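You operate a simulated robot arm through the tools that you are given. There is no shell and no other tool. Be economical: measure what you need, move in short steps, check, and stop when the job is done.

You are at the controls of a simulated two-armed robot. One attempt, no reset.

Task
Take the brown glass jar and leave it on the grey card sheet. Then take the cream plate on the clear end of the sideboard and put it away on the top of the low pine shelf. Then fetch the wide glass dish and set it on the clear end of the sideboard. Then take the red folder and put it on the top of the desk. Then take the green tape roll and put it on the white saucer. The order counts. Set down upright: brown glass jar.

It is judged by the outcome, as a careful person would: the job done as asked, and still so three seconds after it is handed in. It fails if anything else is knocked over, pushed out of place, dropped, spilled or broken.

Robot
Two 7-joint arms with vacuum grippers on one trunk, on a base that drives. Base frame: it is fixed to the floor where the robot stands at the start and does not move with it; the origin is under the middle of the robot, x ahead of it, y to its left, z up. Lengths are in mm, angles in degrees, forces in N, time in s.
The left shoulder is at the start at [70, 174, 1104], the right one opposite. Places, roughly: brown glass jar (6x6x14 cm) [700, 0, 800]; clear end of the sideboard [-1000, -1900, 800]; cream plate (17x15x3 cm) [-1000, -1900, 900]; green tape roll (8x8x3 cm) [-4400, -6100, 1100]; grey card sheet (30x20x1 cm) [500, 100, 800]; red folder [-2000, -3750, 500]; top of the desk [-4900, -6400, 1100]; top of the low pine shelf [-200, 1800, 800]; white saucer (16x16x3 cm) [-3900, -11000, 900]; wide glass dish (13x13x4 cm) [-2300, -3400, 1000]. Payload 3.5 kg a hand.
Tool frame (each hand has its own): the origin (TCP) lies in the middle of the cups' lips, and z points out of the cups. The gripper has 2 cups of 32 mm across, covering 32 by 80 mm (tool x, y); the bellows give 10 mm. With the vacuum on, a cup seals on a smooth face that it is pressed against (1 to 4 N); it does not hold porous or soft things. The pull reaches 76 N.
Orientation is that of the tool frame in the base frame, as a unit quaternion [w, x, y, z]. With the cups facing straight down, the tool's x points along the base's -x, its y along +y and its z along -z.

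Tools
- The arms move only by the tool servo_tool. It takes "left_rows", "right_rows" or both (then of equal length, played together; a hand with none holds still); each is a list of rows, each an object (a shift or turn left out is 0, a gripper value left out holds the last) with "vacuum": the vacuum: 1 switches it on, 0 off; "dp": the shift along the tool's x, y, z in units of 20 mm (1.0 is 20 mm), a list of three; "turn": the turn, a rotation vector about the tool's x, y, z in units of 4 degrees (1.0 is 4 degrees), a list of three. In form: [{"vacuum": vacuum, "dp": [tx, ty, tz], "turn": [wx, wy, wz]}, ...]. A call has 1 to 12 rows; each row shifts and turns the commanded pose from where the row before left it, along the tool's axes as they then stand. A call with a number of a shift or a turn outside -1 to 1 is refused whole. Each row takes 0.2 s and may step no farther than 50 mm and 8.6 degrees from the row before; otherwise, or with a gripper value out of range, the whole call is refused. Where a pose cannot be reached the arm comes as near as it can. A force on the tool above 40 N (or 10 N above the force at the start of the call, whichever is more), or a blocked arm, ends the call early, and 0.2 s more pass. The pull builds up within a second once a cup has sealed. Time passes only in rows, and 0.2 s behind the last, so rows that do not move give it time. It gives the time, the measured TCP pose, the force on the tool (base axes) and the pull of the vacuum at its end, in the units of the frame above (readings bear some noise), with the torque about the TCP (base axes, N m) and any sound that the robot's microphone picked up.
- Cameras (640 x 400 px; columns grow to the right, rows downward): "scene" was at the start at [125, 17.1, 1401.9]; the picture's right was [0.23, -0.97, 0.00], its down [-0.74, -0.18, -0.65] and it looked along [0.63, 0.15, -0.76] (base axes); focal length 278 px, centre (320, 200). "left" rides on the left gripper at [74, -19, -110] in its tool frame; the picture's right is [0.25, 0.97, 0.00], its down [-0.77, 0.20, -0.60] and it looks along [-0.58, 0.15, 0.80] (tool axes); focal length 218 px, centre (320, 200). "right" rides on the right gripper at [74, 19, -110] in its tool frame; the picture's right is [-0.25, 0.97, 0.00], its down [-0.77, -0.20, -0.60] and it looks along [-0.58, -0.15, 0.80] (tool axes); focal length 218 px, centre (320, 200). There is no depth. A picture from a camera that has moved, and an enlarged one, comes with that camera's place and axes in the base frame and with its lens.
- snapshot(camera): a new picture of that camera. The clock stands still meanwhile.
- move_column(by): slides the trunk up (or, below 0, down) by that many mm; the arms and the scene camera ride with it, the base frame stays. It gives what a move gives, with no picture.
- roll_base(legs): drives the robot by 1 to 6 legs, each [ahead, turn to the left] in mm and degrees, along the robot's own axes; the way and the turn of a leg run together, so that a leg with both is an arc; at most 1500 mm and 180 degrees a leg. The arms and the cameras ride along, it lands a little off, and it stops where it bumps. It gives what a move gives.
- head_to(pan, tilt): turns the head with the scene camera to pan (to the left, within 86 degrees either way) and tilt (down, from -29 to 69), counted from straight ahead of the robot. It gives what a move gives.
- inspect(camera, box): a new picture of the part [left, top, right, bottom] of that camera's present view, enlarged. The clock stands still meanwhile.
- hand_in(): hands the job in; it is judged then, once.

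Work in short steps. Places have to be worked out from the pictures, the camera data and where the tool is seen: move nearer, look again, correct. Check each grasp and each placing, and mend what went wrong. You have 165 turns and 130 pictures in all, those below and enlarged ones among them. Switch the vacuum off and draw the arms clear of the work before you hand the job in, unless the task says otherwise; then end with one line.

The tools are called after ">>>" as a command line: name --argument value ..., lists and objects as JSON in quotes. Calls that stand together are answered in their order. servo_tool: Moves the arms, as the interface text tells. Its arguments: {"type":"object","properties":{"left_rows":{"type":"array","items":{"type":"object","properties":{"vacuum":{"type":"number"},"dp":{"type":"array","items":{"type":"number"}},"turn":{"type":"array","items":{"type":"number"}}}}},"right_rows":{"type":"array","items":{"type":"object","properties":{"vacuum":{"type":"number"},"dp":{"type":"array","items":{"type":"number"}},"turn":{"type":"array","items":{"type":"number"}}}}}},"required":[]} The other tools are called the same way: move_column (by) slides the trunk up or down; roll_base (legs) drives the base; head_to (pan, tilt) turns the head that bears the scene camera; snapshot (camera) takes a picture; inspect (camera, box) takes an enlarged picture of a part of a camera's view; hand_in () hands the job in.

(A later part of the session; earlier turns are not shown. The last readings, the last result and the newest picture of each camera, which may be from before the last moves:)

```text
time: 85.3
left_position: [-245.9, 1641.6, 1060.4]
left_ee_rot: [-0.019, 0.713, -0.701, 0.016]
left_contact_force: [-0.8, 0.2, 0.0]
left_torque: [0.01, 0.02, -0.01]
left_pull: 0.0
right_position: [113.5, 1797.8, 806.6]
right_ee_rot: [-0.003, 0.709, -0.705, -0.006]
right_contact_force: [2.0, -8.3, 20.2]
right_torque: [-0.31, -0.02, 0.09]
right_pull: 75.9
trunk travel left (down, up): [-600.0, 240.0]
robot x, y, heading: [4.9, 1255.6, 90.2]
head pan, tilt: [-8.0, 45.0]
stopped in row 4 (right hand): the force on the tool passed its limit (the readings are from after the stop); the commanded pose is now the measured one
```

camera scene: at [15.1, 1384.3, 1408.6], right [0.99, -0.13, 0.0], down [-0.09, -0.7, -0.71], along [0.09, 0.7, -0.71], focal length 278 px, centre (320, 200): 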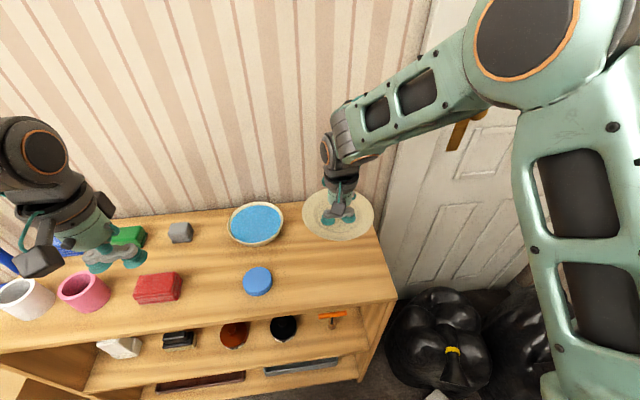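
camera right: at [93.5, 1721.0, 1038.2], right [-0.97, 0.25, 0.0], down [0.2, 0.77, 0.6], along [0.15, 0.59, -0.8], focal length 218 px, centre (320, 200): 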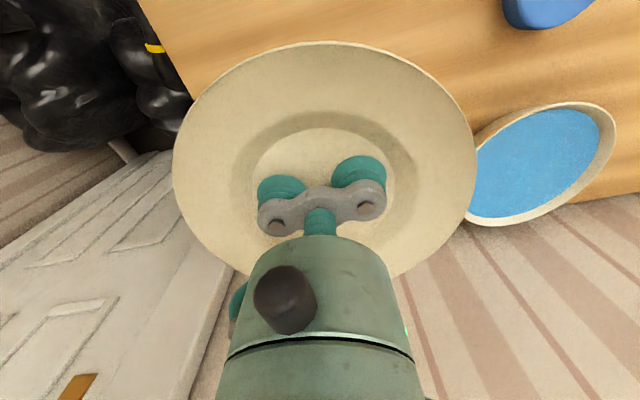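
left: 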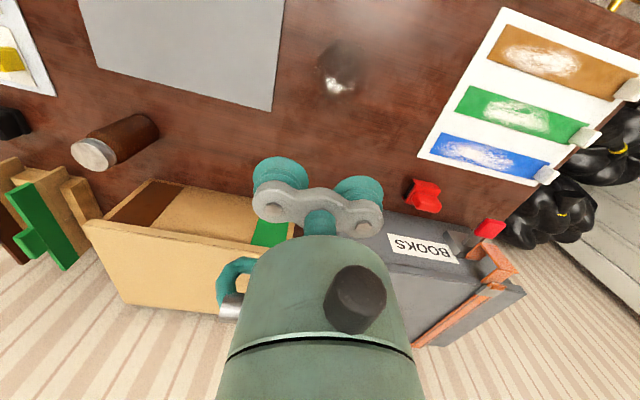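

The plate is in contact with the shelf. I'm releasing it and lifting away.

>>> servo_tool --right_rows '[{"vacuum": 0, "dp": [0, 0, -0.1]}, {"dp": [0, 0, 0]}, {"dp": [0, 0, 0]}, {"dp": [0, 0, 0]}, {"dp": [0, 0, -0.3]}, {"dp": [0, 0, -0.7]}, {"dp": [0, 0, -1]}, {"dp": [0, 0, -1]}, {"dp": [0, 0, -1]}, {"dp": [0, 0, -1]}, {"dp": [0, 0, -1]}, {"dp": [0, 0, -1]}]'

>>> snapshot --camera "scene"

```text
time: 87.9
left_position: [-245.8, 1646.1, 1058.9]
left_ee_rot: [-0.019, 0.713, -0.701, 0.018]
left_contact_force: [0.4, -0.3, -0.4]
left_torque: [0.02, 0.0, -0.04]
left_pull: 0.0
right_position: [112.8, 1798.4, 945.3]
right_ee_rot: [-0.003, 0.709, -0.705, -0.003]
right_contact_force: [-0.1, -0.5, 0.3]
right_torque: [-0.03, -0.02, -0.01]
right_pull: 0.1
trunk travel left (down, up): [-600.0, 240.0]
robot x, y, heading: [3.4, 1254.8, 90.6]
head pan, tilt: [-8.0, 45.0]
```

```text
101 pictures are left
camera scene: at [15.0, 1383.8, 1408.6], right [0.99, -0.13, 0.0], down [-0.09, -0.7, -0.71], along [0.09, 0.7, -0.71], focal length 278 px, centre (320, 200)
```

scene: 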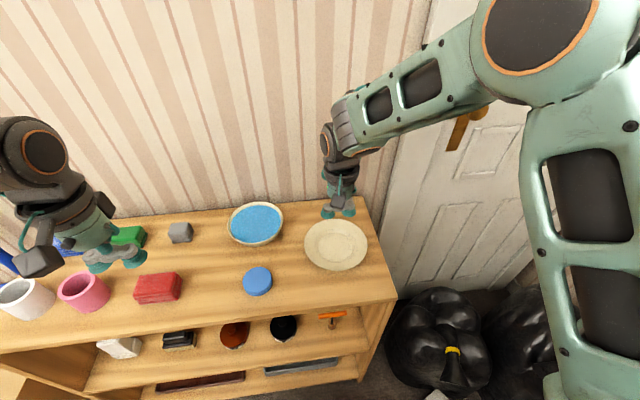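

The plate stands on the shelf. I'm retracting the hand and backing out along the same line.

>>> servo_tool --right_rows '[{"dp": [0, 0, -1]}, {"dp": [0.8, 0, -1]}, {"dp": [1, -0.2, -1]}, {"dp": [1, -0.2, -1]}, {"dp": [1, -0.2, -1]}, {"dp": [1, -0.2, 0]}, {"dp": [1, -0.2, 0]}, {"dp": [1, -0.2, 0]}, {"dp": [1, 0, 0]}, {"dp": [1, 0, 0]}, {"dp": [1, 0, 0]}, {"dp": [0, 0, 0]}]'

>>> roll_base --legs '[[-1000, 0], [0, 140]]'

>>> head_to --pan 0 --tilt 20

>>> snapshot --camera "scene"

```text
time: 90.5
left_position: [-246.1, 1645.4, 1058.8]
left_ee_rot: [-0.017, 0.712, -0.702, 0.017]
left_contact_force: [0.1, -0.5, -0.3]
left_torque: [0.0, -0.02, -0.06]
left_pull: 0.0
right_position: [140.8, 1604.4, 1043.7]
right_ee_rot: [-0.002, 0.709, -0.705, -0.002]
right_contact_force: [0.6, -0.2, 0.4]
right_torque: [0.01, -0.01, 0.0]
right_pull: 0.1
trunk travel left (down, up): [-600.0, 240.0]
robot x, y, heading: [5.3, 1255.4, 90.5]
head pan, tilt: [-8.0, 45.0]
```

```text
time: 101.4
left_position: [-32.4, -201.2, 1059.0]
left_ee_rot: [-0.022, 0.899, 0.437, -0.01]
left_contact_force: [1.0, 0.1, -0.2]
left_torque: [0.01, 0.01, 0.0]
left_pull: 0.0
right_position: [-304.2, 74.7, 1043.5]
right_ee_rot: [0.003, 0.902, 0.432, -0.002]
right_contact_force: [0.5, 0.6, 0.3]
right_torque: [0.0, -0.01, 0.0]
right_pull: 0.0
trunk travel left (down, up): [-600.0, 240.0]
robot x, y, heading: [18.6, 262.5, -128.8]
head pan, tilt: [-8.0, 45.0]
```

```text
time: 102.3
left_position: [-31.9, -202.3, 1058.5]
left_ee_rot: [-0.022, 0.899, 0.438, -0.01]
left_contact_force: [-1.2, -0.9, 0.7]
left_torque: [0.0, 0.01, 0.0]
left_pull: 0.0
right_position: [-305.2, 75.3, 1044.7]
right_ee_rot: [0.002, 0.902, 0.431, -0.003]
right_contact_force: [-0.6, 0.3, 0.0]
right_torque: [0.0, -0.02, -0.03]
right_pull: 0.1
trunk travel left (down, up): [-600.0, 240.0]
robot x, y, heading: [17.1, 263.0, -128.9]
head pan, tilt: [0.0, 20.0]
```

```text
100 pictures are left
camera scene: at [-70.3, 148.4, 1447.2], right [-0.78, 0.63, 0.0], down [0.21, 0.27, -0.94], along [-0.59, -0.73, -0.34], focal length 278 px, centre (320, 200)
```

scene: 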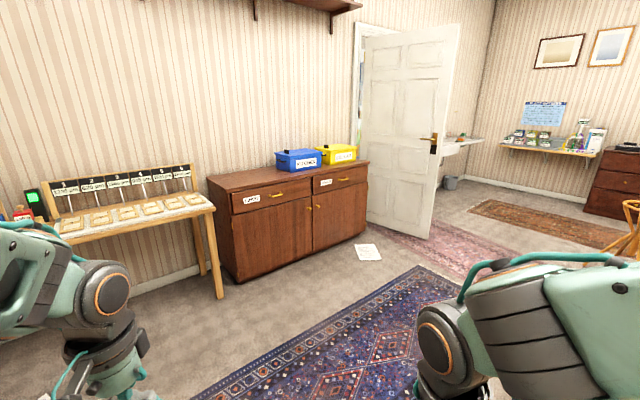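

The door to the next room stands beyond the sideboard. I'm driving across the room to see the opening.

>>> roll_base --legs '[[0, -24.5], [1400, 0], [600, 0]]'

>>> head_to --pan 45 --tilt 15

>>> snapshot --camera "scene"

```text
time: 113.5
left_position: [-1974.6, -1058.5, 1060.3]
left_ee_rot: [-0.024, 0.969, 0.245, -0.005]
left_contact_force: [-0.1, 0.4, 0.2]
left_torque: [-0.01, 0.03, -0.02]
left_pull: 0.0
right_position: [-2114.8, -695.7, 1044.0]
right_ee_rot: [0.002, 0.971, 0.239, -0.003]
right_contact_force: [1.0, -0.4, -1.3]
right_torque: [0.0, 0.02, 0.01]
right_pull: 0.0
trunk travel left (down, up): [-600.0, 240.0]
robot x, y, heading: [-1741.6, -653.4, -152.4]
head pan, tilt: [0.0, 20.0]
```

```text
time: 114.6
left_position: [-1974.1, -1058.6, 1058.8]
left_ee_rot: [-0.024, 0.969, 0.245, -0.004]
left_contact_force: [0.1, -0.3, -0.5]
left_torque: [0.01, 0.01, -0.01]
left_pull: 0.2
right_position: [-2114.2, -697.3, 1044.1]
right_ee_rot: [0.001, 0.971, 0.239, -0.003]
right_contact_force: [0.4, 0.7, 0.9]
right_torque: [-0.03, -0.01, -0.01]
right_pull: 0.1
trunk travel left (down, up): [-600.0, 240.0]
robot x, y, heading: [-1746.2, -656.6, -152.4]
head pan, tilt: [45.0, 15.0]
```

```text
99 pictures are left
camera scene: at [-1815.6, -768.4, 1455.4], right [-0.96, 0.3, 0.0], down [0.08, 0.25, -0.97], along [-0.29, -0.92, -0.26], focal length 278 px, centre (320, 200)
```

scene: 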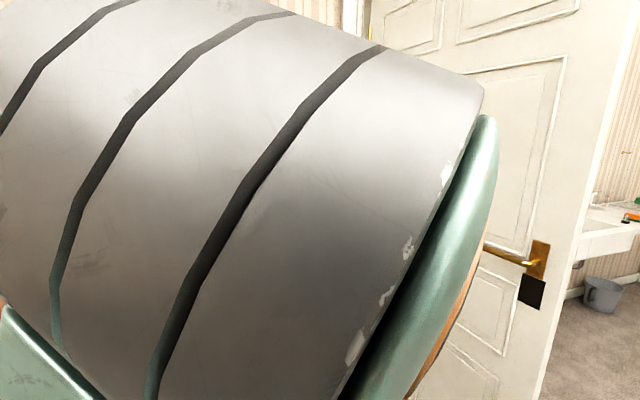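

The left arm blocks the view. I'm turning the base left to face the wall.

>>> roll_base --legs '[[0, 50]]'

>>> head_to --pan -8 --tilt 15

>>> snapshot --camera "scene"

```text
time: 117.2
left_position: [-1582.5, -1089.9, 1059.6]
left_ee_rot: [-0.021, 0.774, 0.633, -0.015]
left_contact_force: [-0.9, -0.8, 0.0]
left_torque: [-0.01, 0.01, -0.05]
left_pull: 0.0
right_position: [-1949.5, -967.7, 1044.0]
right_ee_rot: [0.003, 0.777, 0.629, -0.002]
right_contact_force: [-0.1, 0.0, 0.2]
right_torque: [-0.01, 0.0, 0.0]
right_pull: 0.0
trunk travel left (down, up): [-600.0, 240.0]
robot x, y, heading: [-1741.9, -656.0, -102.0]
head pan, tilt: [45.0, 15.0]
```

```text
time: 118.5
left_position: [-1580.5, -1090.5, 1058.8]
left_ee_rot: [-0.02, 0.774, 0.632, -0.015]
left_contact_force: [-0.7, -0.2, 0.8]
left_torque: [0.0, 0.01, -0.02]
left_pull: 0.3
right_position: [-1949.7, -968.2, 1044.3]
right_ee_rot: [0.003, 0.777, 0.63, -0.003]
right_contact_force: [-0.2, 0.3, 0.2]
right_torque: [-0.02, 0.02, 0.02]
right_pull: 0.0
trunk travel left (down, up): [-600.0, 240.0]
robot x, y, heading: [-1743.5, -655.1, -101.8]
head pan, tilt: [-8.0, 15.0]
```

```text
98 pictures are left
camera scene: at [-1785.5, -792.7, 1455.4], right [-0.94, 0.34, 0.0], down [0.09, 0.24, -0.97], along [-0.33, -0.91, -0.26], focal length 278 px, centre (320, 200)
```

scene: 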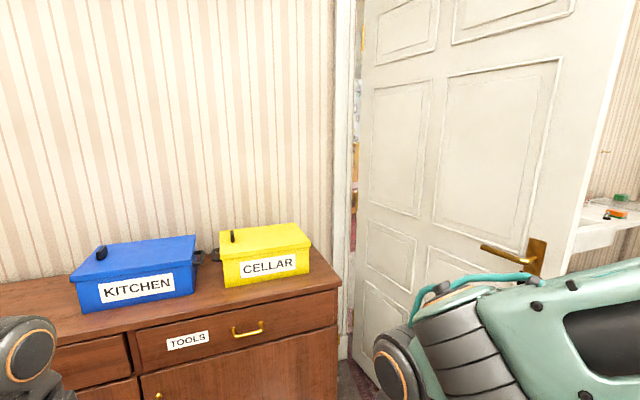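

The door is hinged at x ≈ -2450 with its free edge near (-2830, -1350), so the gap to the far jamb may be about 800 mm. I'm checking how far my arms stick out.

>>> head_to --pan -70 --tilt 45

>>> snapshot --camera "scene"

>>> head_to --pan 70 --tilt 45

>>> snapshot --camera "scene"

```text
time: 119.8
left_position: [-1580.6, -1092.2, 1058.6]
left_ee_rot: [-0.019, 0.773, 0.634, -0.015]
left_contact_force: [-0.4, -0.3, 0.7]
left_torque: [0.0, 0.0, -0.01]
left_pull: 0.0
right_position: [-1949.3, -967.0, 1044.3]
right_ee_rot: [0.003, 0.778, 0.629, -0.002]
right_contact_force: [0.7, -1.2, 0.0]
right_torque: [0.0, -0.04, 0.02]
right_pull: 0.0
trunk travel left (down, up): [-600.0, 240.0]
robot x, y, heading: [-1747.1, -655.1, -101.8]
head pan, tilt: [-70.0, 45.0]
```

```text
97 pictures are left
camera scene: at [-1834.4, -716.3, 1408.6], right [-0.14, 0.99, 0.0], down [0.7, 0.1, -0.71], along [-0.7, -0.1, -0.71], focal length 278 px, centre (320, 200)
```

scene: 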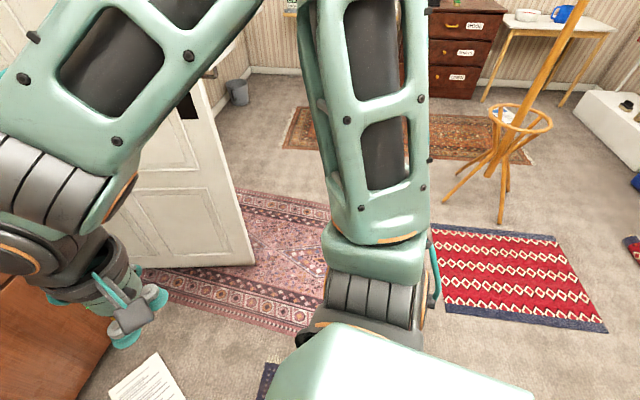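

```text
time: 122.0
left_position: [-1581.5, -1090.8, 1060.1]
left_ee_rot: [-0.02, 0.774, 0.633, -0.014]
left_contact_force: [-0.2, 0.2, -0.5]
left_torque: [0.01, -0.01, 0.01]
left_pull: 0.0
right_position: [-1949.3, -967.3, 1044.5]
right_ee_rot: [0.003, 0.777, 0.629, -0.001]
right_contact_force: [-1.0, -0.2, 0.9]
right_torque: [-0.05, 0.01, 0.02]
right_pull: 0.0
trunk travel left (down, up): [-600.0, 240.0]
robot x, y, heading: [-1738.1, -657.8, -101.6]
head pan, tilt: [70.0, 45.0]
```

```text
96 pictures are left
camera scene: at [-1684.9, -751.0, 1411.7], right [-0.56, -0.83, 0.0], down [-0.56, 0.38, -0.73], along [0.61, -0.41, -0.68], focal length 278 px, centre (320, 200)
```

scene: 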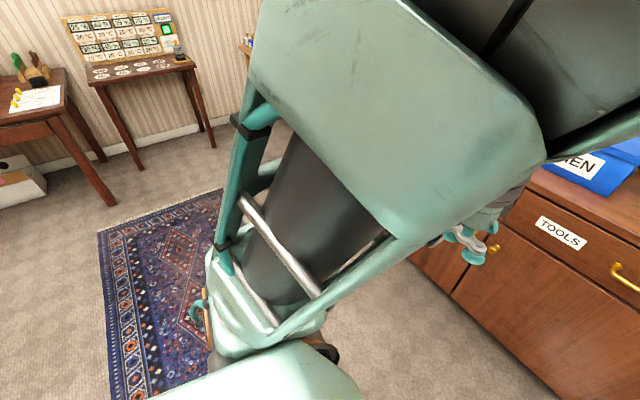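

The door's free edge is at about (-2660, -1240). I'm driving to about (-3000, -620) and facing the opening.

>>> roll_base --legs '[[0, -78.5], [1260, 0], [0, 90]]'

>>> head_to --pan 0 --tilt 20

>>> snapshot --camera "scene"

```text
time: 135.5
left_position: [-2735.2, -1044.8, 1059.1]
left_ee_rot: [-0.017, 0.704, 0.71, -0.016]
left_contact_force: [0.2, -0.1, -0.6]
left_torque: [-0.01, -0.02, 0.0]
left_pull: 0.0
right_position: [-3120.4, -1001.8, 1043.1]
right_ee_rot: [0.003, 0.708, 0.707, -0.002]
right_contact_force: [0.5, -0.9, 0.3]
right_torque: [-0.02, -0.01, 0.0]
right_pull: 0.1
trunk travel left (down, up): [-600.0, 240.0]
robot x, y, heading: [-2979.9, -650.7, -89.9]
head pan, tilt: [70.0, 45.0]
```

```text
time: 136.9
left_position: [-2735.8, -1046.2, 1059.3]
left_ee_rot: [-0.018, 0.703, 0.71, -0.016]
left_contact_force: [0.3, -0.1, -0.5]
left_torque: [0.02, -0.01, -0.03]
left_pull: 0.1
right_position: [-3122.0, -1000.9, 1043.1]
right_ee_rot: [0.003, 0.708, 0.707, -0.002]
right_contact_force: [0.5, -0.4, 0.3]
right_torque: [0.02, -0.01, -0.03]
right_pull: 0.0
trunk travel left (down, up): [-600.0, 240.0]
robot x, y, heading: [-2986.9, -650.4, -89.9]
head pan, tilt: [0.0, 20.0]
```

```text
95 pictures are left
camera scene: at [-2984.8, -796.4, 1447.2], right [-1.0, 0.0, 0.0], down [0.0, 0.34, -0.94], along [0.0, -0.94, -0.34], focal length 278 px, centre (320, 200)
```

scene: 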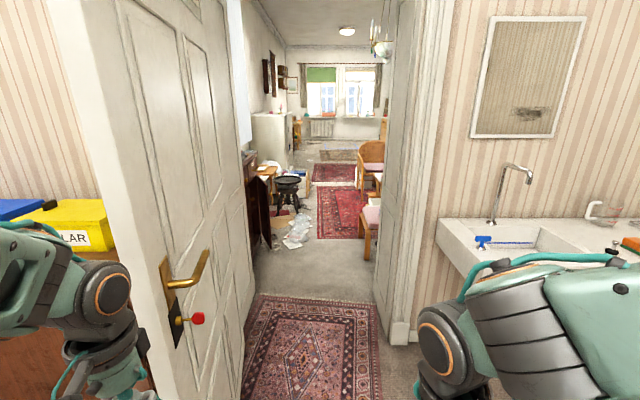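

The opening spans about x -2470 to -3390. I'm stretching both hands forward so the elbows come in, then checking the width.

>>> servo_tool --left_rows '[{"dp": [-1, -0.35, 0]}, {"dp": [-1, -0.35, 0]}, {"dp": [-1, -0.35, 0]}, {"dp": [-1, -0.35, 0]}, {"dp": [-1, -0.35, 0]}, {"dp": [-1, -0.35, 0]}, {"dp": [-1, -0.35, 0]}, {"dp": [-1, -0.35, 0]}, {"dp": [-1, -0.35, 0]}, {"dp": [-1, -0.35, 0]}, {"dp": [-1, -0.35, 0]}, {"dp": [-1, -0.35, 0]}]' --right_rows '[{"dp": [-1, 0, 0]}, {"dp": [-1, 0, 0]}, {"dp": [-1, 0, 0]}, {"dp": [-1, 0, 0]}, {"dp": [-1, 0, 0]}, {"dp": [-1, 0, 0]}, {"dp": [-1, 0, 0]}, {"dp": [-1, 0, 0]}, {"dp": [-1, 0, 0]}, {"dp": [-1, 0, 0]}, {"dp": [-1, 0, 0]}, {"dp": [-1, 0, 0]}]'

>>> head_to --pan -60 --tilt 45

>>> snapshot --camera "scene"

>>> head_to --pan 60 --tilt 45

>>> snapshot --camera "scene"

```text
time: 139.5
left_position: [-2817.8, -1288.6, 1061.4]
left_ee_rot: [-0.018, 0.703, 0.711, -0.015]
left_contact_force: [-0.1, 0.1, -0.9]
left_torque: [0.0, -0.03, 0.0]
left_pull: 0.1
right_position: [-3122.6, -1241.5, 1043.3]
right_ee_rot: [0.002, 0.707, 0.707, -0.001]
right_contact_force: [-0.3, -0.5, 0.4]
right_torque: [0.0, 0.0, 0.0]
right_pull: 0.2
trunk travel left (down, up): [-600.0, 240.0]
robot x, y, heading: [-2981.4, -650.9, -89.9]
head pan, tilt: [0.0, 20.0]
```

```text
time: 140.8
left_position: [-2817.5, -1286.4, 1063.2]
left_ee_rot: [-0.017, 0.703, 0.71, -0.016]
left_contact_force: [-0.6, 0.1, -0.3]
left_torque: [-0.03, -0.01, -0.02]
left_pull: 0.1
right_position: [-3122.5, -1239.7, 1045.2]
right_ee_rot: [0.004, 0.708, 0.706, -0.001]
right_contact_force: [0.0, 0.0, -0.4]
right_torque: [-0.02, 0.01, -0.01]
right_pull: 0.0
trunk travel left (down, up): [-600.0, 240.0]
robot x, y, heading: [-2985.5, -651.8, -90.1]
head pan, tilt: [-60.0, 45.0]
```

```text
94 pictures are left
camera scene: at [-3055.2, -744.0, 1408.6], right [-0.5, 0.87, 0.0], down [0.61, 0.35, -0.71], along [-0.61, -0.35, -0.71], focal length 278 px, centre (320, 200)
```

scene: 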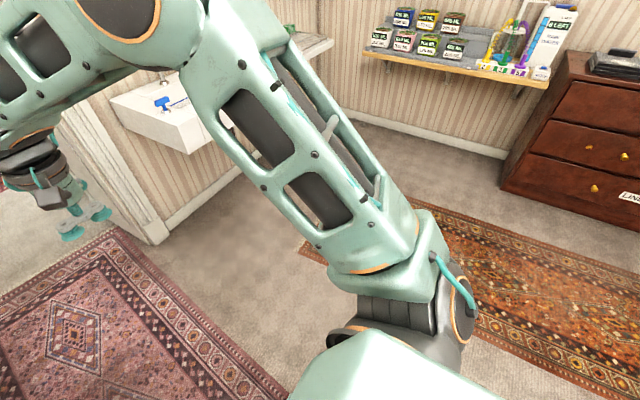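

```text
time: 142.8
left_position: [-2818.1, -1285.4, 1062.9]
left_ee_rot: [-0.017, 0.704, 0.71, -0.017]
left_contact_force: [-0.1, -0.6, -0.7]
left_torque: [-0.01, 0.0, 0.02]
left_pull: 0.1
right_position: [-3123.1, -1238.0, 1044.5]
right_ee_rot: [0.003, 0.708, 0.706, -0.002]
right_contact_force: [0.4, -0.3, 0.8]
right_torque: [-0.02, 0.0, 0.01]
right_pull: 0.0
trunk travel left (down, up): [-600.0, 240.0]
robot x, y, heading: [-2986.0, -654.7, -89.8]
head pan, tilt: [60.0, 45.0]
```

```text
93 pictures are left
camera scene: at [-2914.4, -744.2, 1408.6], right [-0.5, -0.87, 0.0], down [-0.61, 0.35, -0.71], along [0.61, -0.35, -0.71], focal length 278 px, centre (320, 200)
```

scene: 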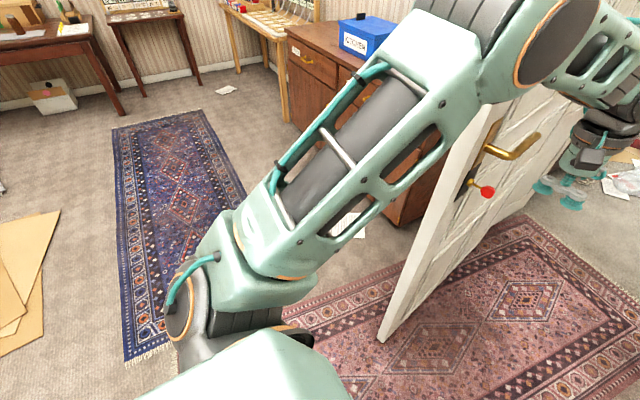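

The elbows still stick out about 320 to 400 mm. I'm extending the hands further and bringing them in toward the centre line.

>>> servo_tool --left_rows '[{"dp": [-0.8, -0.3, 0]}, {"dp": [-0.8, -0.3, 0]}, {"dp": [-0.8, -0.3, 0]}, {"dp": [-0.8, -0.3, 0]}, {"dp": [-0.5, -0.3, 0]}, {"dp": [-0.5, -0.3, 0]}, {"dp": [0, 0, 0]}, {"dp": [0, 0, 0]}]' --right_rows '[{"dp": [-0.9, 0.2, 0]}, {"dp": [-0.9, 0.2, 0]}, {"dp": [-0.9, 0.2, 0]}, {"dp": [-0.9, 0.2, 0]}, {"dp": [-0.9, 0.2, 0]}, {"dp": [-0.9, 0.2, 0]}, {"dp": [-0.9, 0.2, 0]}, {"dp": [0, 0, 0]}]'

>>> head_to --pan -45 --tilt 35

>>> snapshot --camera "scene"

>>> head_to --pan 45 --tilt 35

>>> snapshot --camera "scene"

```text
time: 144.6
left_position: [-2853.1, -1369.3, 1062.2]
left_ee_rot: [-0.017, 0.704, 0.71, -0.016]
left_contact_force: [0.2, 0.0, 0.0]
left_torque: [-0.01, -0.02, -0.01]
left_pull: 0.0
right_position: [-3094.1, -1364.7, 1048.0]
right_ee_rot: [0.004, 0.707, 0.707, -0.002]
right_contact_force: [-0.3, -0.3, -0.5]
right_torque: [-0.03, 0.02, 0.0]
right_pull: 0.1
trunk travel left (down, up): [-600.0, 240.0]
robot x, y, heading: [-2985.4, -652.6, -90.0]
head pan, tilt: [60.0, 45.0]
```

```text
time: 146.4
left_position: [-2852.7, -1370.8, 1061.2]
left_ee_rot: [-0.017, 0.704, 0.71, -0.017]
left_contact_force: [-0.4, -0.1, 0.1]
left_torque: [0.01, 0.02, -0.01]
left_pull: 0.1
right_position: [-3093.9, -1364.8, 1046.9]
right_ee_rot: [0.003, 0.708, 0.706, -0.001]
right_contact_force: [0.3, 0.7, 0.1]
right_torque: [-0.01, -0.02, 0.0]
right_pull: 0.1
trunk travel left (down, up): [-600.0, 240.0]
robot x, y, heading: [-2985.6, -652.0, -89.6]
head pan, tilt: [-45.0, 35.0]
```

```text
92 pictures are left
camera scene: at [-3047.0, -765.8, 1423.4], right [-0.71, 0.71, 0.0], down [0.41, 0.41, -0.82], along [-0.58, -0.58, -0.57], focal length 278 px, centre (320, 200)
```

scene: 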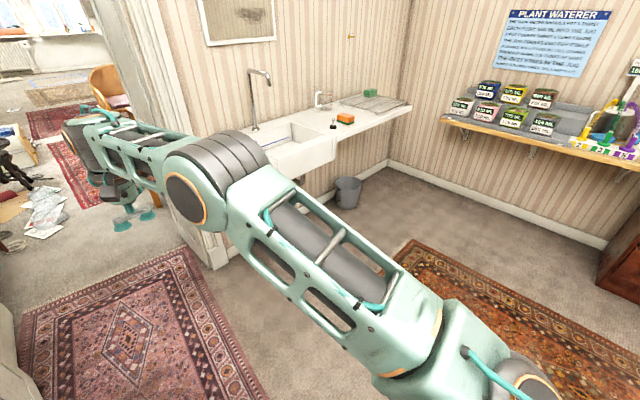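

```text
time: 148.1
left_position: [-2852.3, -1369.8, 1063.6]
left_ee_rot: [-0.018, 0.704, 0.71, -0.016]
left_contact_force: [-0.4, 0.0, 0.0]
left_torque: [-0.01, -0.03, 0.0]
left_pull: 0.1
right_position: [-3093.8, -1366.5, 1047.3]
right_ee_rot: [0.003, 0.708, 0.706, -0.001]
right_contact_force: [0.7, 0.2, 0.5]
right_torque: [0.01, 0.01, -0.03]
right_pull: 0.2
trunk travel left (down, up): [-600.0, 240.0]
robot x, y, heading: [-2989.6, -655.3, -90.0]
head pan, tilt: [45.0, 35.0]
```

```text
91 pictures are left
camera scene: at [-2922.6, -765.8, 1423.4], right [-0.71, -0.71, 0.0], down [-0.41, 0.41, -0.82], along [0.58, -0.58, -0.57], focal length 278 px, centre (320, 200)
```

scene: 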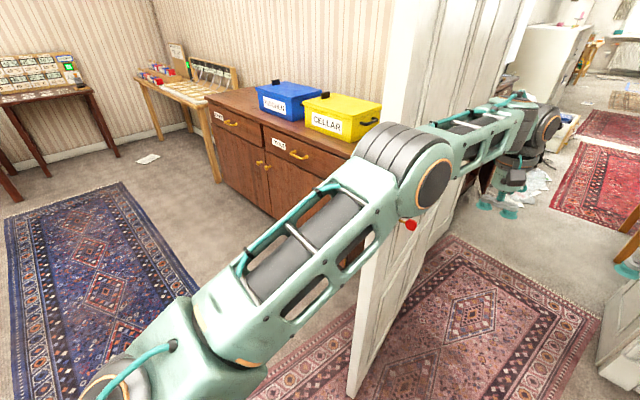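

The half-width is now about 300 mm. I'm shifting the line to x ≈ -3025 by backing off slightly turned, then re-squaring.

>>> roll_base --legs '[[0, 5], [-400, 0], [0, -5]]'

>>> head_to --pan 0 --tilt 25

>>> snapshot --camera "scene"

```text
time: 151.6
left_position: [-2888.3, -969.2, 1061.2]
left_ee_rot: [-0.017, 0.704, 0.709, -0.017]
left_contact_force: [-0.7, -0.3, -0.1]
left_torque: [0.01, 0.0, -0.02]
left_pull: 0.0
right_position: [-3128.8, -963.1, 1046.4]
right_ee_rot: [0.003, 0.709, 0.706, -0.002]
right_contact_force: [0.0, 0.5, -0.6]
right_torque: [-0.02, 0.01, 0.01]
right_pull: 0.0
trunk travel left (down, up): [-600.0, 240.0]
robot x, y, heading: [-3016.0, -250.7, -90.2]
head pan, tilt: [45.0, 35.0]
```

```text
time: 152.7
left_position: [-2889.6, -967.1, 1062.0]
left_ee_rot: [-0.017, 0.704, 0.71, -0.016]
left_contact_force: [0.5, 0.0, -0.5]
left_torque: [0.02, 0.01, 0.0]
left_pull: 0.0
right_position: [-3128.4, -962.2, 1047.1]
right_ee_rot: [0.003, 0.709, 0.705, -0.003]
right_contact_force: [0.6, -0.4, 0.5]
right_torque: [-0.01, 0.03, -0.03]
right_pull: 0.0
trunk travel left (down, up): [-600.0, 240.0]
robot x, y, heading: [-3021.3, -244.7, -90.1]
head pan, tilt: [0.0, 25.0]
```

```text
90 pictures are left
camera scene: at [-3019.7, -392.4, 1439.1], right [-1.0, 0.0, 0.0], down [0.0, 0.42, -0.91], along [0.0, -0.91, -0.42], focal length 278 px, centre (320, 200)
```

scene: 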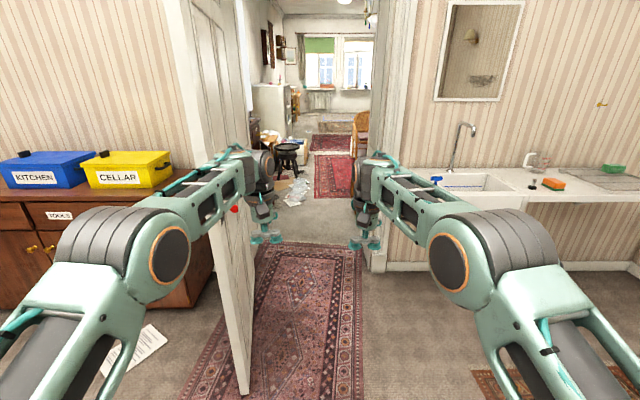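

It is aligned. I'm driving straight through the opening in two legs.

>>> roll_base --legs '[[700, 0]]'

>>> snapshot --camera "scene"

```text
time: 156.5
left_position: [-2877.3, -1657.3, 1062.5]
left_ee_rot: [-0.016, 0.699, 0.714, -0.016]
left_contact_force: [-0.2, -0.1, -0.4]
left_torque: [0.03, -0.03, 0.01]
left_pull: 0.1
right_position: [-3117.2, -1655.1, 1047.2]
right_ee_rot: [0.003, 0.704, 0.71, -0.002]
right_contact_force: [0.4, 0.8, -0.7]
right_torque: [-0.01, 0.03, -0.04]
right_pull: 0.0
trunk travel left (down, up): [-600.0, 240.0]
robot x, y, heading: [-3015.7, -940.5, -89.3]
head pan, tilt: [0.0, 25.0]
```

```text
89 pictures are left
camera scene: at [-3015.0, -1084.1, 1439.1], right [-1.0, -0.01, 0.0], down [0.0, 0.42, -0.91], along [0.01, -0.91, -0.42], focal length 278 px, centre (320, 200)
```

scene: 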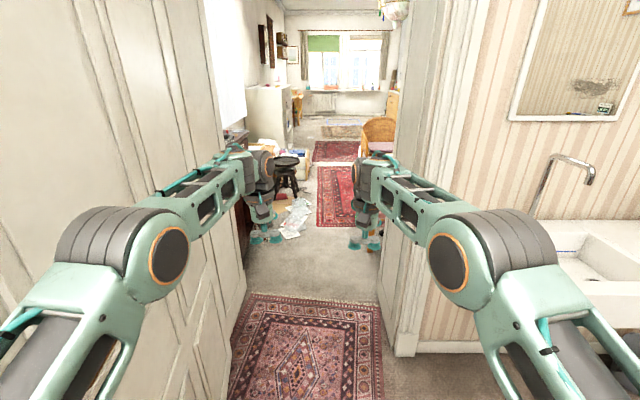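

There were no bumps. I'm going on through.

>>> roll_base --legs '[[1000, -0.6]]'

>>> snapshot --camera "scene"

```text
time: 161.7
left_position: [-2867.9, -2664.2, 1062.2]
left_ee_rot: [-0.017, 0.7, 0.714, -0.016]
left_contact_force: [0.5, -0.6, 0.2]
left_torque: [0.0, 0.06, 0.02]
left_pull: 0.1
right_position: [-3108.7, -2661.8, 1047.2]
right_ee_rot: [0.004, 0.704, 0.71, -0.002]
right_contact_force: [0.2, -0.3, -0.1]
right_torque: [0.01, 0.0, 0.01]
right_pull: 0.0
trunk travel left (down, up): [-600.0, 240.0]
robot x, y, heading: [-3006.7, -1946.8, -89.6]
head pan, tilt: [0.0, 25.0]
```

```text
88 pictures are left
camera scene: at [-3005.2, -2090.7, 1439.1], right [-1.0, -0.01, 0.0], down [0.0, 0.42, -0.91], along [0.01, -0.91, -0.42], focal length 278 px, centre (320, 200)
```

scene: 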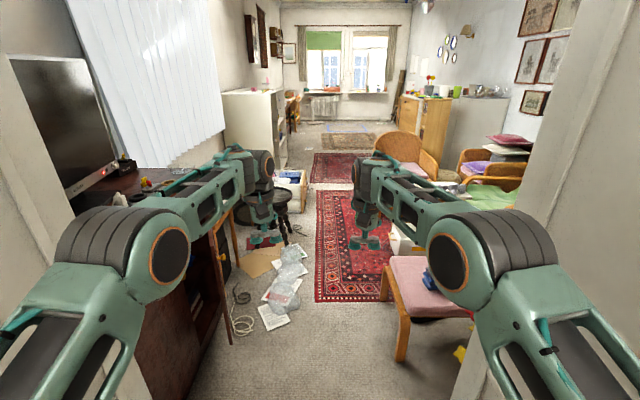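

I'm in the doorway and the room ahead is visible. I'm going forward clear of the jambs, then looking left for the dish.

>>> roll_base --legs '[[700, -0.4]]'

>>> head_to --pan 40 --tilt 30

>>> snapshot --camera "scene"

>>> snapshot --camera "left"

```text
time: 165.5
left_position: [-2868.4, -3356.5, 1062.4]
left_ee_rot: [-0.017, 0.702, 0.712, -0.017]
left_contact_force: [1.2, -0.4, -0.4]
left_torque: [0.0, 0.01, 0.02]
left_pull: 0.0
right_position: [-3107.3, -3353.3, 1047.0]
right_ee_rot: [0.003, 0.707, 0.707, -0.001]
right_contact_force: [1.0, 0.5, -0.5]
right_torque: [0.04, -0.05, 0.0]
right_pull: 0.0
trunk travel left (down, up): [-600.0, 240.0]
robot x, y, heading: [-3003.3, -2640.3, -89.9]
head pan, tilt: [0.0, 25.0]
```

```text
time: 166.6
left_position: [-2867.7, -3355.7, 1061.5]
left_ee_rot: [-0.017, 0.703, 0.711, -0.016]
left_contact_force: [-0.3, 0.6, 0.6]
left_torque: [-0.01, -0.01, 0.04]
left_pull: 0.1
right_position: [-3107.8, -3353.8, 1046.2]
right_ee_rot: [0.003, 0.707, 0.707, -0.001]
right_contact_force: [-0.2, -1.0, 1.1]
right_torque: [0.01, 0.04, -0.01]
right_pull: 0.1
trunk travel left (down, up): [-600.0, 240.0]
robot x, y, heading: [-3003.6, -2637.1, -89.8]
head pan, tilt: [40.0, 30.0]
```

```text
87 pictures are left
camera scene: at [-2943.8, -2759.7, 1431.2], right [-0.76, -0.64, 0.0], down [-0.32, 0.38, -0.87], along [0.56, -0.66, -0.5], focal length 278 px, centre (320, 200)
```

scene: 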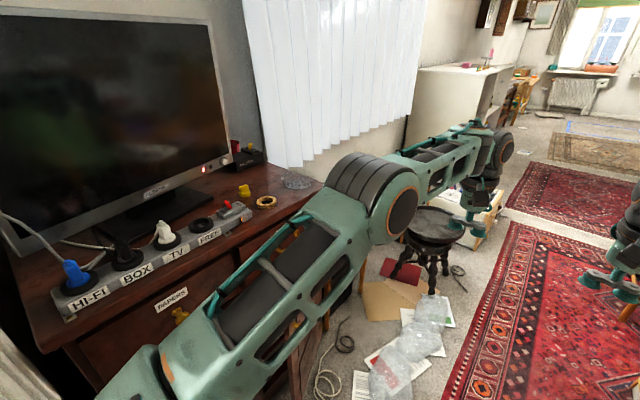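

```text
86 pictures are left
camera left: at [-2883.0, -3284.1, 1173.2], right [0.96, 0.27, -0.05], down [0.24, -0.77, 0.59], along [0.12, -0.58, -0.8], focal length 218 px, centre (320, 200)
```

left: 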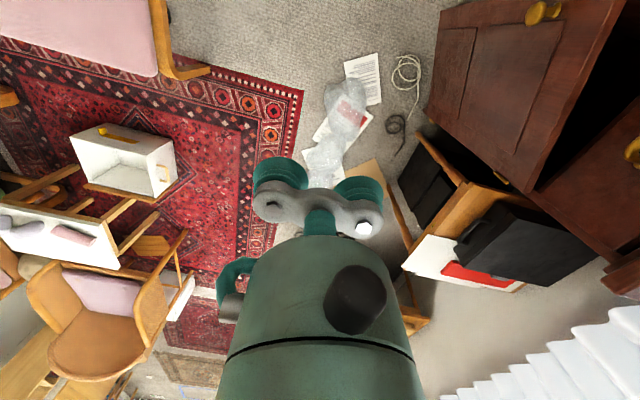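

The dish is the clear round thing near the far front corner of the TV cabinet, around (-2310, -3390, 970). I'm pulling the left hand in and up a little, then standing at (-2930, -3020) facing it.

>>> servo_tool --left_rows '[{"dp": [0.8, 0.3, -0.5]}, {"dp": [1, 0.4, -0.6]}, {"dp": [1, 0.4, -0.6]}, {"dp": [1, 0.4, -0.6]}, {"dp": [1, 0.4, -0.6]}, {"dp": [1, 0.4, -0.6]}, {"dp": [1, 0.4, -0.6]}, {"dp": [1, 0.4, -0.6]}, {"dp": [0, 0, 0]}]'

>>> roll_base --legs '[[0, 11], [385, 0], [0, 29]]'

>>> head_to --pan 10 --tilt 40

>>> snapshot --camera "scene"

>>> snapshot --camera "left"

```text
time: 168.6
left_position: [-2803.2, -3199.7, 1152.8]
left_ee_rot: [-0.017, 0.702, 0.712, -0.016]
left_contact_force: [0.1, -0.5, 0.4]
left_torque: [-0.03, -0.04, -0.05]
left_pull: 0.1
right_position: [-3109.2, -3354.3, 1045.9]
right_ee_rot: [0.003, 0.707, 0.707, -0.002]
right_contact_force: [0.7, 0.3, -0.5]
right_torque: [-0.01, -0.02, 0.04]
right_pull: 0.1
trunk travel left (down, up): [-600.0, 240.0]
robot x, y, heading: [-3000.5, -2635.7, -89.6]
head pan, tilt: [40.0, 30.0]
```

```text
time: 173.2
left_position: [-2410.8, -3321.8, 1152.4]
left_ee_rot: [-0.01, 0.414, 0.91, -0.021]
left_contact_force: [-0.7, 0.3, -0.1]
left_torque: [-0.03, -0.03, 0.0]
left_pull: 0.0
right_position: [-2543.9, -3636.2, 1048.6]
right_ee_rot: [0.005, 0.419, 0.908, -0.001]
right_contact_force: [-0.8, -0.6, -0.5]
right_torque: [-0.02, 0.01, -0.02]
right_pull: 0.1
trunk travel left (down, up): [-600.0, 240.0]
robot x, y, heading: [-2925.1, -3024.8, -49.4]
head pan, tilt: [40.0, 30.0]
```

```text
time: 174.2
left_position: [-2411.3, -3321.4, 1153.5]
left_ee_rot: [-0.01, 0.414, 0.91, -0.02]
left_contact_force: [0.8, -0.5, -0.8]
left_torque: [0.01, 0.0, 0.01]
left_pull: 0.0
right_position: [-2544.8, -3635.9, 1047.5]
right_ee_rot: [0.005, 0.419, 0.908, -0.001]
right_contact_force: [0.7, -0.2, 0.1]
right_torque: [0.04, -0.01, 0.02]
right_pull: 0.1
trunk travel left (down, up): [-600.0, 240.0]
robot x, y, heading: [-2925.3, -3020.6, -49.4]
head pan, tilt: [10.0, 40.0]
```

```text
85 pictures are left
camera scene: at [-2826.5, -3116.2, 1415.8], right [-0.64, -0.77, 0.0], down [-0.5, 0.41, -0.77], along [0.59, -0.49, -0.64], focal length 278 px, centre (320, 200)
```

scene: 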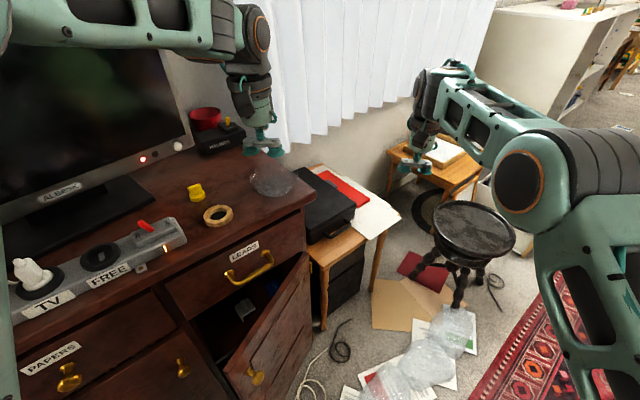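

```text
84 pictures are left
camera left: at [-2469.9, -3276.5, 1263.9], right [0.56, 0.83, -0.05], down [0.68, -0.43, 0.59], along [0.47, -0.36, -0.8], focal length 218 px, centre (320, 200)
```

left: 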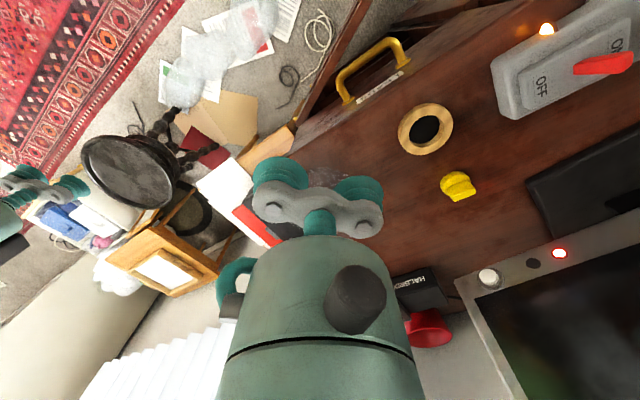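

The dish is faint under the left hand. I'm pulling that hand back a bit to see it from its camera, and zooming in with the scene camera.

>>> servo_tool --left_rows '[{"dp": [1, 0, 0]}, {"dp": [1, 0, 0]}, {"dp": [1, 0, 0]}, {"dp": [1, 0, 0]}, {"dp": [1, 0, 0]}, {"dp": [0, 0, 0]}]'

>>> snapshot --camera "left"

>>> inspect --camera "scene" --box '[200, 120, 360, 240]'

```text
time: 175.6
left_position: [-2479.2, -3247.0, 1154.5]
left_ee_rot: [-0.01, 0.415, 0.91, -0.02]
left_contact_force: [-0.4, 0.3, 0.7]
left_torque: [0.02, 0.0, 0.04]
left_pull: 0.1
right_position: [-2543.7, -3635.5, 1047.0]
right_ee_rot: [0.005, 0.419, 0.908, -0.001]
right_contact_force: [-0.3, 0.0, 0.1]
right_torque: [0.0, 0.03, -0.01]
right_pull: 0.0
trunk travel left (down, up): [-600.0, 240.0]
robot x, y, heading: [-2924.9, -3023.8, -49.3]
head pan, tilt: [10.0, 40.0]
```

```text
83 pictures are left
camera left: at [-2537.4, -3201.8, 1265.2], right [0.56, 0.82, -0.04], down [0.68, -0.43, 0.59], along [0.47, -0.37, -0.8], focal length 218 px, centre (320, 200)
```

left: 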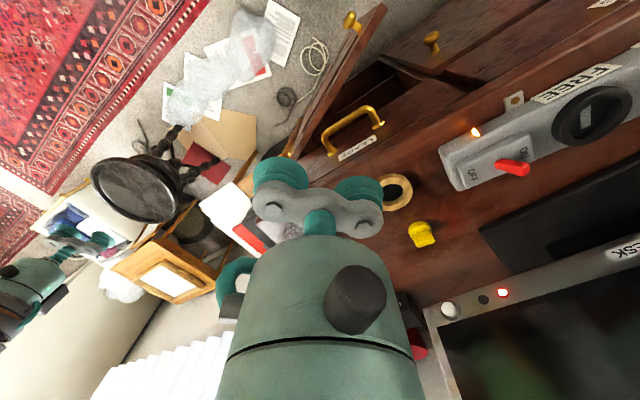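

```text
3.33 times, centred on (280, 180) of scene
camera zoom: at [-2827.6, -3116.7, 1415.9], right [-0.64, -0.77, 0.0], down [-0.5, 0.41, -0.77], along [0.59, -0.49, -0.64], focal length 927 px, centre (453, 267)
```

zoom: 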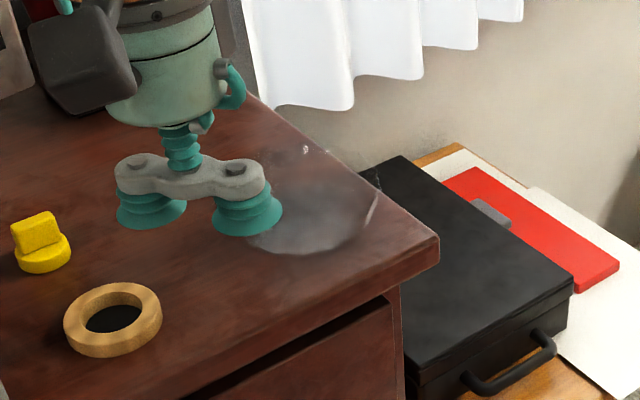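

The cabinet top is near z ≈ 970 and the dish centre near (-2305, -3405). I'm moving the left hand over it while keeping it high, so its camera can see it.

>>> servo_tool --left_rows '[{"dp": [-1, 0.1, 0]}, {"dp": [-1, 0.1, 0]}, {"dp": [-1, 0.1, 0]}, {"dp": [-1, 0.1, 0]}, {"dp": [-1, 0.1, 0]}, {"dp": [-1, 0.1, 0]}, {"dp": [-1, 0.1, 0]}, {"dp": [-1, 0.1, 0]}, {"dp": [-1, 0.1, 0]}, {"dp": [-1, 0.1, 0]}, {"dp": [-1, 0.1, 0]}, {"dp": [-0.3, 0, 0]}]'

>>> snapshot --camera "left"

>>> inspect --camera "scene" --box '[200, 120, 360, 240]'

```text
time: 178.2
left_position: [-2311.3, -3402.1, 1151.5]
left_ee_rot: [-0.011, 0.413, 0.91, -0.022]
left_contact_force: [-0.4, -0.3, 0.5]
left_torque: [0.04, -0.02, 0.0]
left_pull: 0.2
right_position: [-2542.9, -3636.5, 1047.6]
right_ee_rot: [0.004, 0.42, 0.907, 0.0]
right_contact_force: [0.7, -0.4, -0.2]
right_torque: [-0.02, 0.01, -0.01]
right_pull: 0.1
trunk travel left (down, up): [-600.0, 240.0]
robot x, y, heading: [-2922.7, -3028.6, -49.3]
head pan, tilt: [10.0, 40.0]
```

```text
81 pictures are left
camera left: at [-2370.4, -3357.0, 1262.6], right [0.56, 0.83, -0.05], down [0.68, -0.43, 0.59], along [0.47, -0.36, -0.8], focal length 218 px, centre (320, 200)
```

left: 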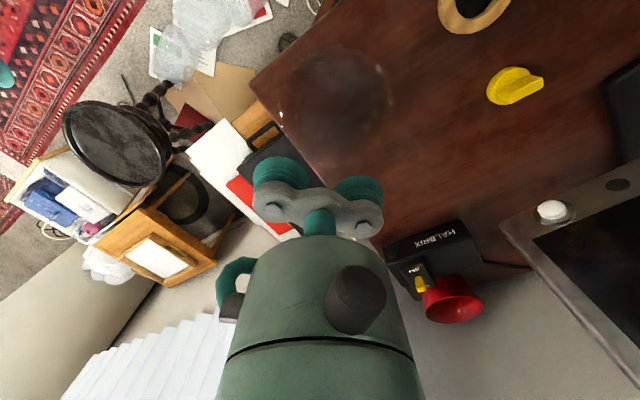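

```text
3.33 times, centred on (280, 180) of scene
camera zoom: at [-2826.5, -3116.0, 1415.8], right [-0.64, -0.77, 0.0], down [-0.5, 0.41, -0.77], along [0.59, -0.49, -0.64], focal length 927 px, centre (453, 267)
```

zoom: 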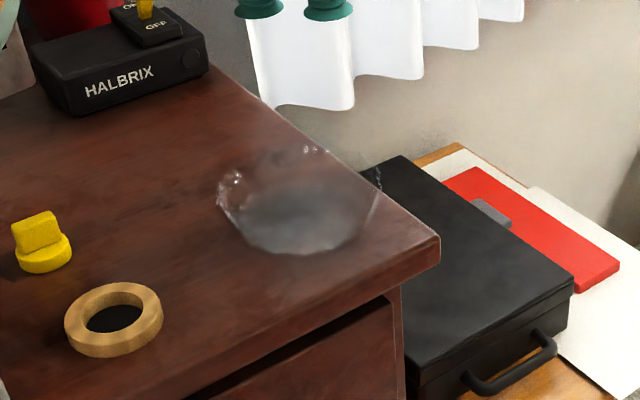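

The dish centre works out at (-2313, -3384), with z ≈ 985 at mid height. The left tool is tilted about 2.8°, so I'm levelling it, centring it and lowering.

>>> servo_tool --left_rows '[{"dp": [0.75, 0.5, 0], "turn": [-0.7, 0, 0]}, {"dp": [0, 0, 0.8]}, {"dp": [0, 0, 1]}, {"dp": [0, 0, 1]}, {"dp": [0, 0, 1]}, {"dp": [0, 0, 0.7]}, {"dp": [0, 0, 0]}]'

>>> snapshot --camera "left"

>>> inspect --camera "scene" --box '[200, 120, 360, 240]'

```text
time: 179.8
left_position: [-2313.7, -3384.0, 1059.7]
left_ee_rot: [0.0, 0.414, 0.91, 0.002]
left_contact_force: [-1.0, -0.5, 0.1]
left_torque: [0.02, 0.01, 0.02]
left_pull: 0.0
right_position: [-2544.6, -3635.5, 1046.8]
right_ee_rot: [0.005, 0.419, 0.908, -0.001]
right_contact_force: [0.3, 0.0, -0.2]
right_torque: [0.0, -0.02, -0.03]
right_pull: 0.0
trunk travel left (down, up): [-600.0, 240.0]
robot x, y, heading: [-2920.0, -3022.8, -49.4]
head pan, tilt: [10.0, 40.0]
```

```text
79 pictures are left
camera left: at [-2376.2, -3342.0, 1170.3], right [0.56, 0.83, 0.0], down [0.66, -0.45, 0.6], along [0.5, -0.34, -0.8], focal length 218 px, centre (320, 200)
```

left: 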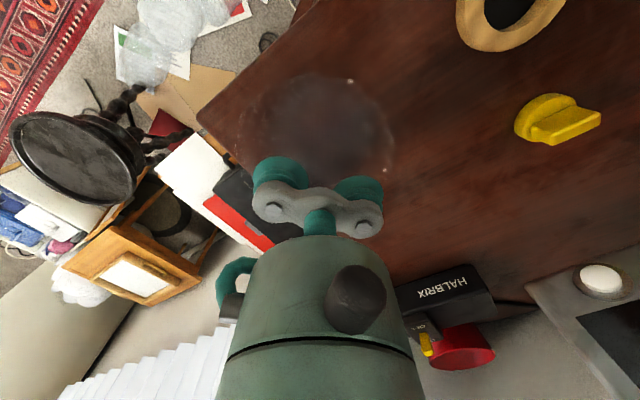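

```text
3.33 times, centred on (280, 180) of scene
camera zoom: at [-2826.5, -3116.1, 1415.8], right [-0.64, -0.77, 0.0], down [-0.5, 0.41, -0.77], along [0.59, -0.49, -0.64], focal length 927 px, centre (453, 267)
```

zoom: 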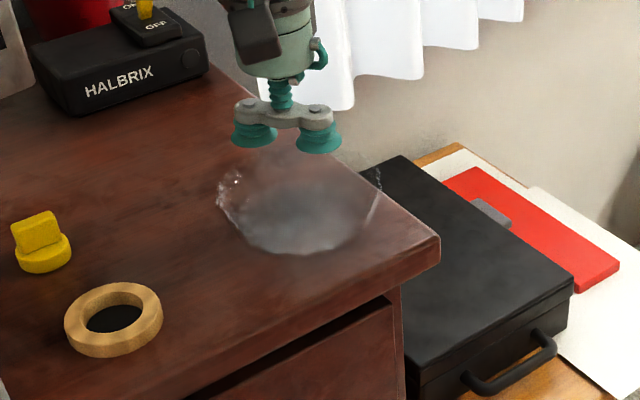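

The cups line up with the dish floor. I'm descending into it with the vacuum on, in small steps at the end.

>>> servo_tool --left_rows '[{"vacuum": 1, "dp": [0, 0.15, 1]}, {"dp": [0, 0, 0.9]}, {"dp": [0, 0, 0.7]}, {"dp": [0, 0, 0.4]}, {"dp": [0, 0, 0.25]}, {"dp": [0, 0, 0.2]}, {"dp": [0, 0, 0]}, {"dp": [0, 0, 0]}]'

>>> inspect --camera "scene" --box '[200, 120, 360, 240]'

```text
time: 181.6
left_position: [-2312.5, -3382.2, 992.4]
left_ee_rot: [0.0, 0.414, 0.91, 0.001]
left_contact_force: [0.4, 0.4, 0.4]
left_torque: [-0.01, -0.01, -0.02]
left_pull: 0.1
right_position: [-2544.2, -3635.8, 1047.7]
right_ee_rot: [0.004, 0.419, 0.908, -0.001]
right_contact_force: [0.1, 0.0, 0.1]
right_torque: [0.0, -0.02, -0.02]
right_pull: 0.1
trunk travel left (down, up): [-600.0, 240.0]
robot x, y, heading: [-2925.5, -3019.5, -49.7]
head pan, tilt: [10.0, 40.0]
```

```text
3.33 times, centred on (280, 180) of scene
camera zoom: at [-2826.3, -3116.2, 1415.8], right [-0.64, -0.77, 0.0], down [-0.5, 0.41, -0.77], along [0.59, -0.49, -0.64], focal length 927 px, centre (453, 267)
```

zoom: 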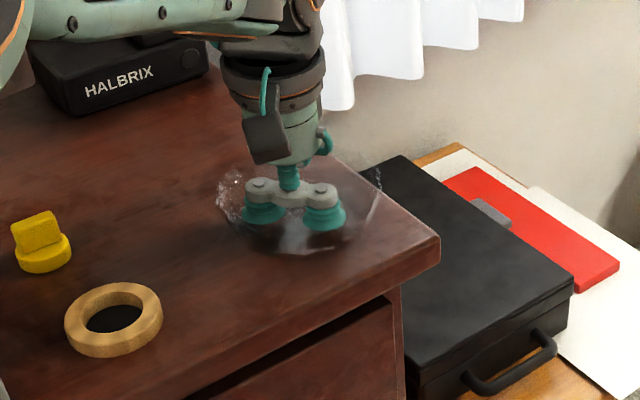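

>>> servo_tool --left_rows '[{"dp": [0.15, -0.1, 0.2]}, {"dp": [0, 0, 0.2]}, {"dp": [0, 0, 0.2]}, {"dp": [0, 0, 0.2]}, {"dp": [0, 0, 0]}, {"dp": [0, 0, 0]}]'

```text
time: 182.6
left_position: [-2316.1, -3383.2, 983.6]
left_ee_rot: [0.006, 0.412, 0.911, -0.001]
left_contact_force: [-2.8, 5.3, 14.9]
left_torque: [0.14, 0.58, -0.22]
left_pull: 75.4
right_position: [-2544.6, -3635.2, 1048.7]
right_ee_rot: [0.005, 0.419, 0.908, -0.001]
right_contact_force: [-0.3, -0.1, 0.1]
right_torque: [0.02, 0.0, 0.0]
right_pull: 0.2
trunk travel left (down, up): [-600.0, 240.0]
robot x, y, heading: [-2925.0, -3020.4, -49.6]
head pan, tilt: [10.0, 40.0]
stopped in row 5 (left hand): the force on the tool passed its limit (the readings are from after the stop); the commanded pose is now the measured one
```

Both cups have sealed at 75 N. I'm lifting the dish.

>>> servo_tool --left_rows '[{"dp": [0, 0, -0.2]}, {"dp": [0, 0, -0.4]}, {"dp": [0, 0, -0.7]}, {"dp": [0, 0, -0.9]}, {"dp": [0, 0, -0.9]}, {"dp": [0, 0, -0.9]}, {"dp": [0, 0, -0.9]}, {"dp": [0, 0, -0.9]}, {"dp": [0, 0, -0.5]}, {"dp": [0, 0, 0]}]'

>>> snapshot --camera "scene"

```text
time: 184.8
left_position: [-2312.8, -3383.0, 1107.4]
left_ee_rot: [0.004, 0.413, 0.911, -0.002]
left_contact_force: [0.7, -0.7, -2.6]
left_torque: [0.06, -0.01, -0.07]
left_pull: 75.9
right_position: [-2543.6, -3637.1, 1045.8]
right_ee_rot: [0.005, 0.42, 0.908, -0.001]
right_contact_force: [1.3, 0.2, 0.2]
right_torque: [0.02, -0.03, -0.01]
right_pull: 0.0
trunk travel left (down, up): [-600.0, 240.0]
robot x, y, heading: [-2925.9, -3023.8, -49.4]
head pan, tilt: [10.0, 40.0]
```

```text
76 pictures are left
camera scene: at [-2826.1, -3116.5, 1415.8], right [-0.64, -0.77, 0.0], down [-0.5, 0.41, -0.77], along [0.59, -0.49, -0.64], focal length 278 px, centre (320, 200)
```

scene: 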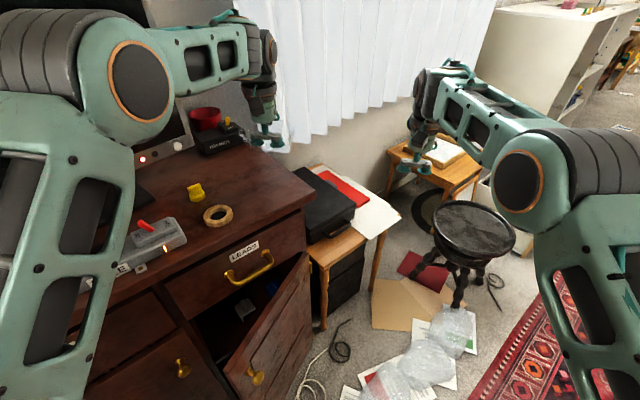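

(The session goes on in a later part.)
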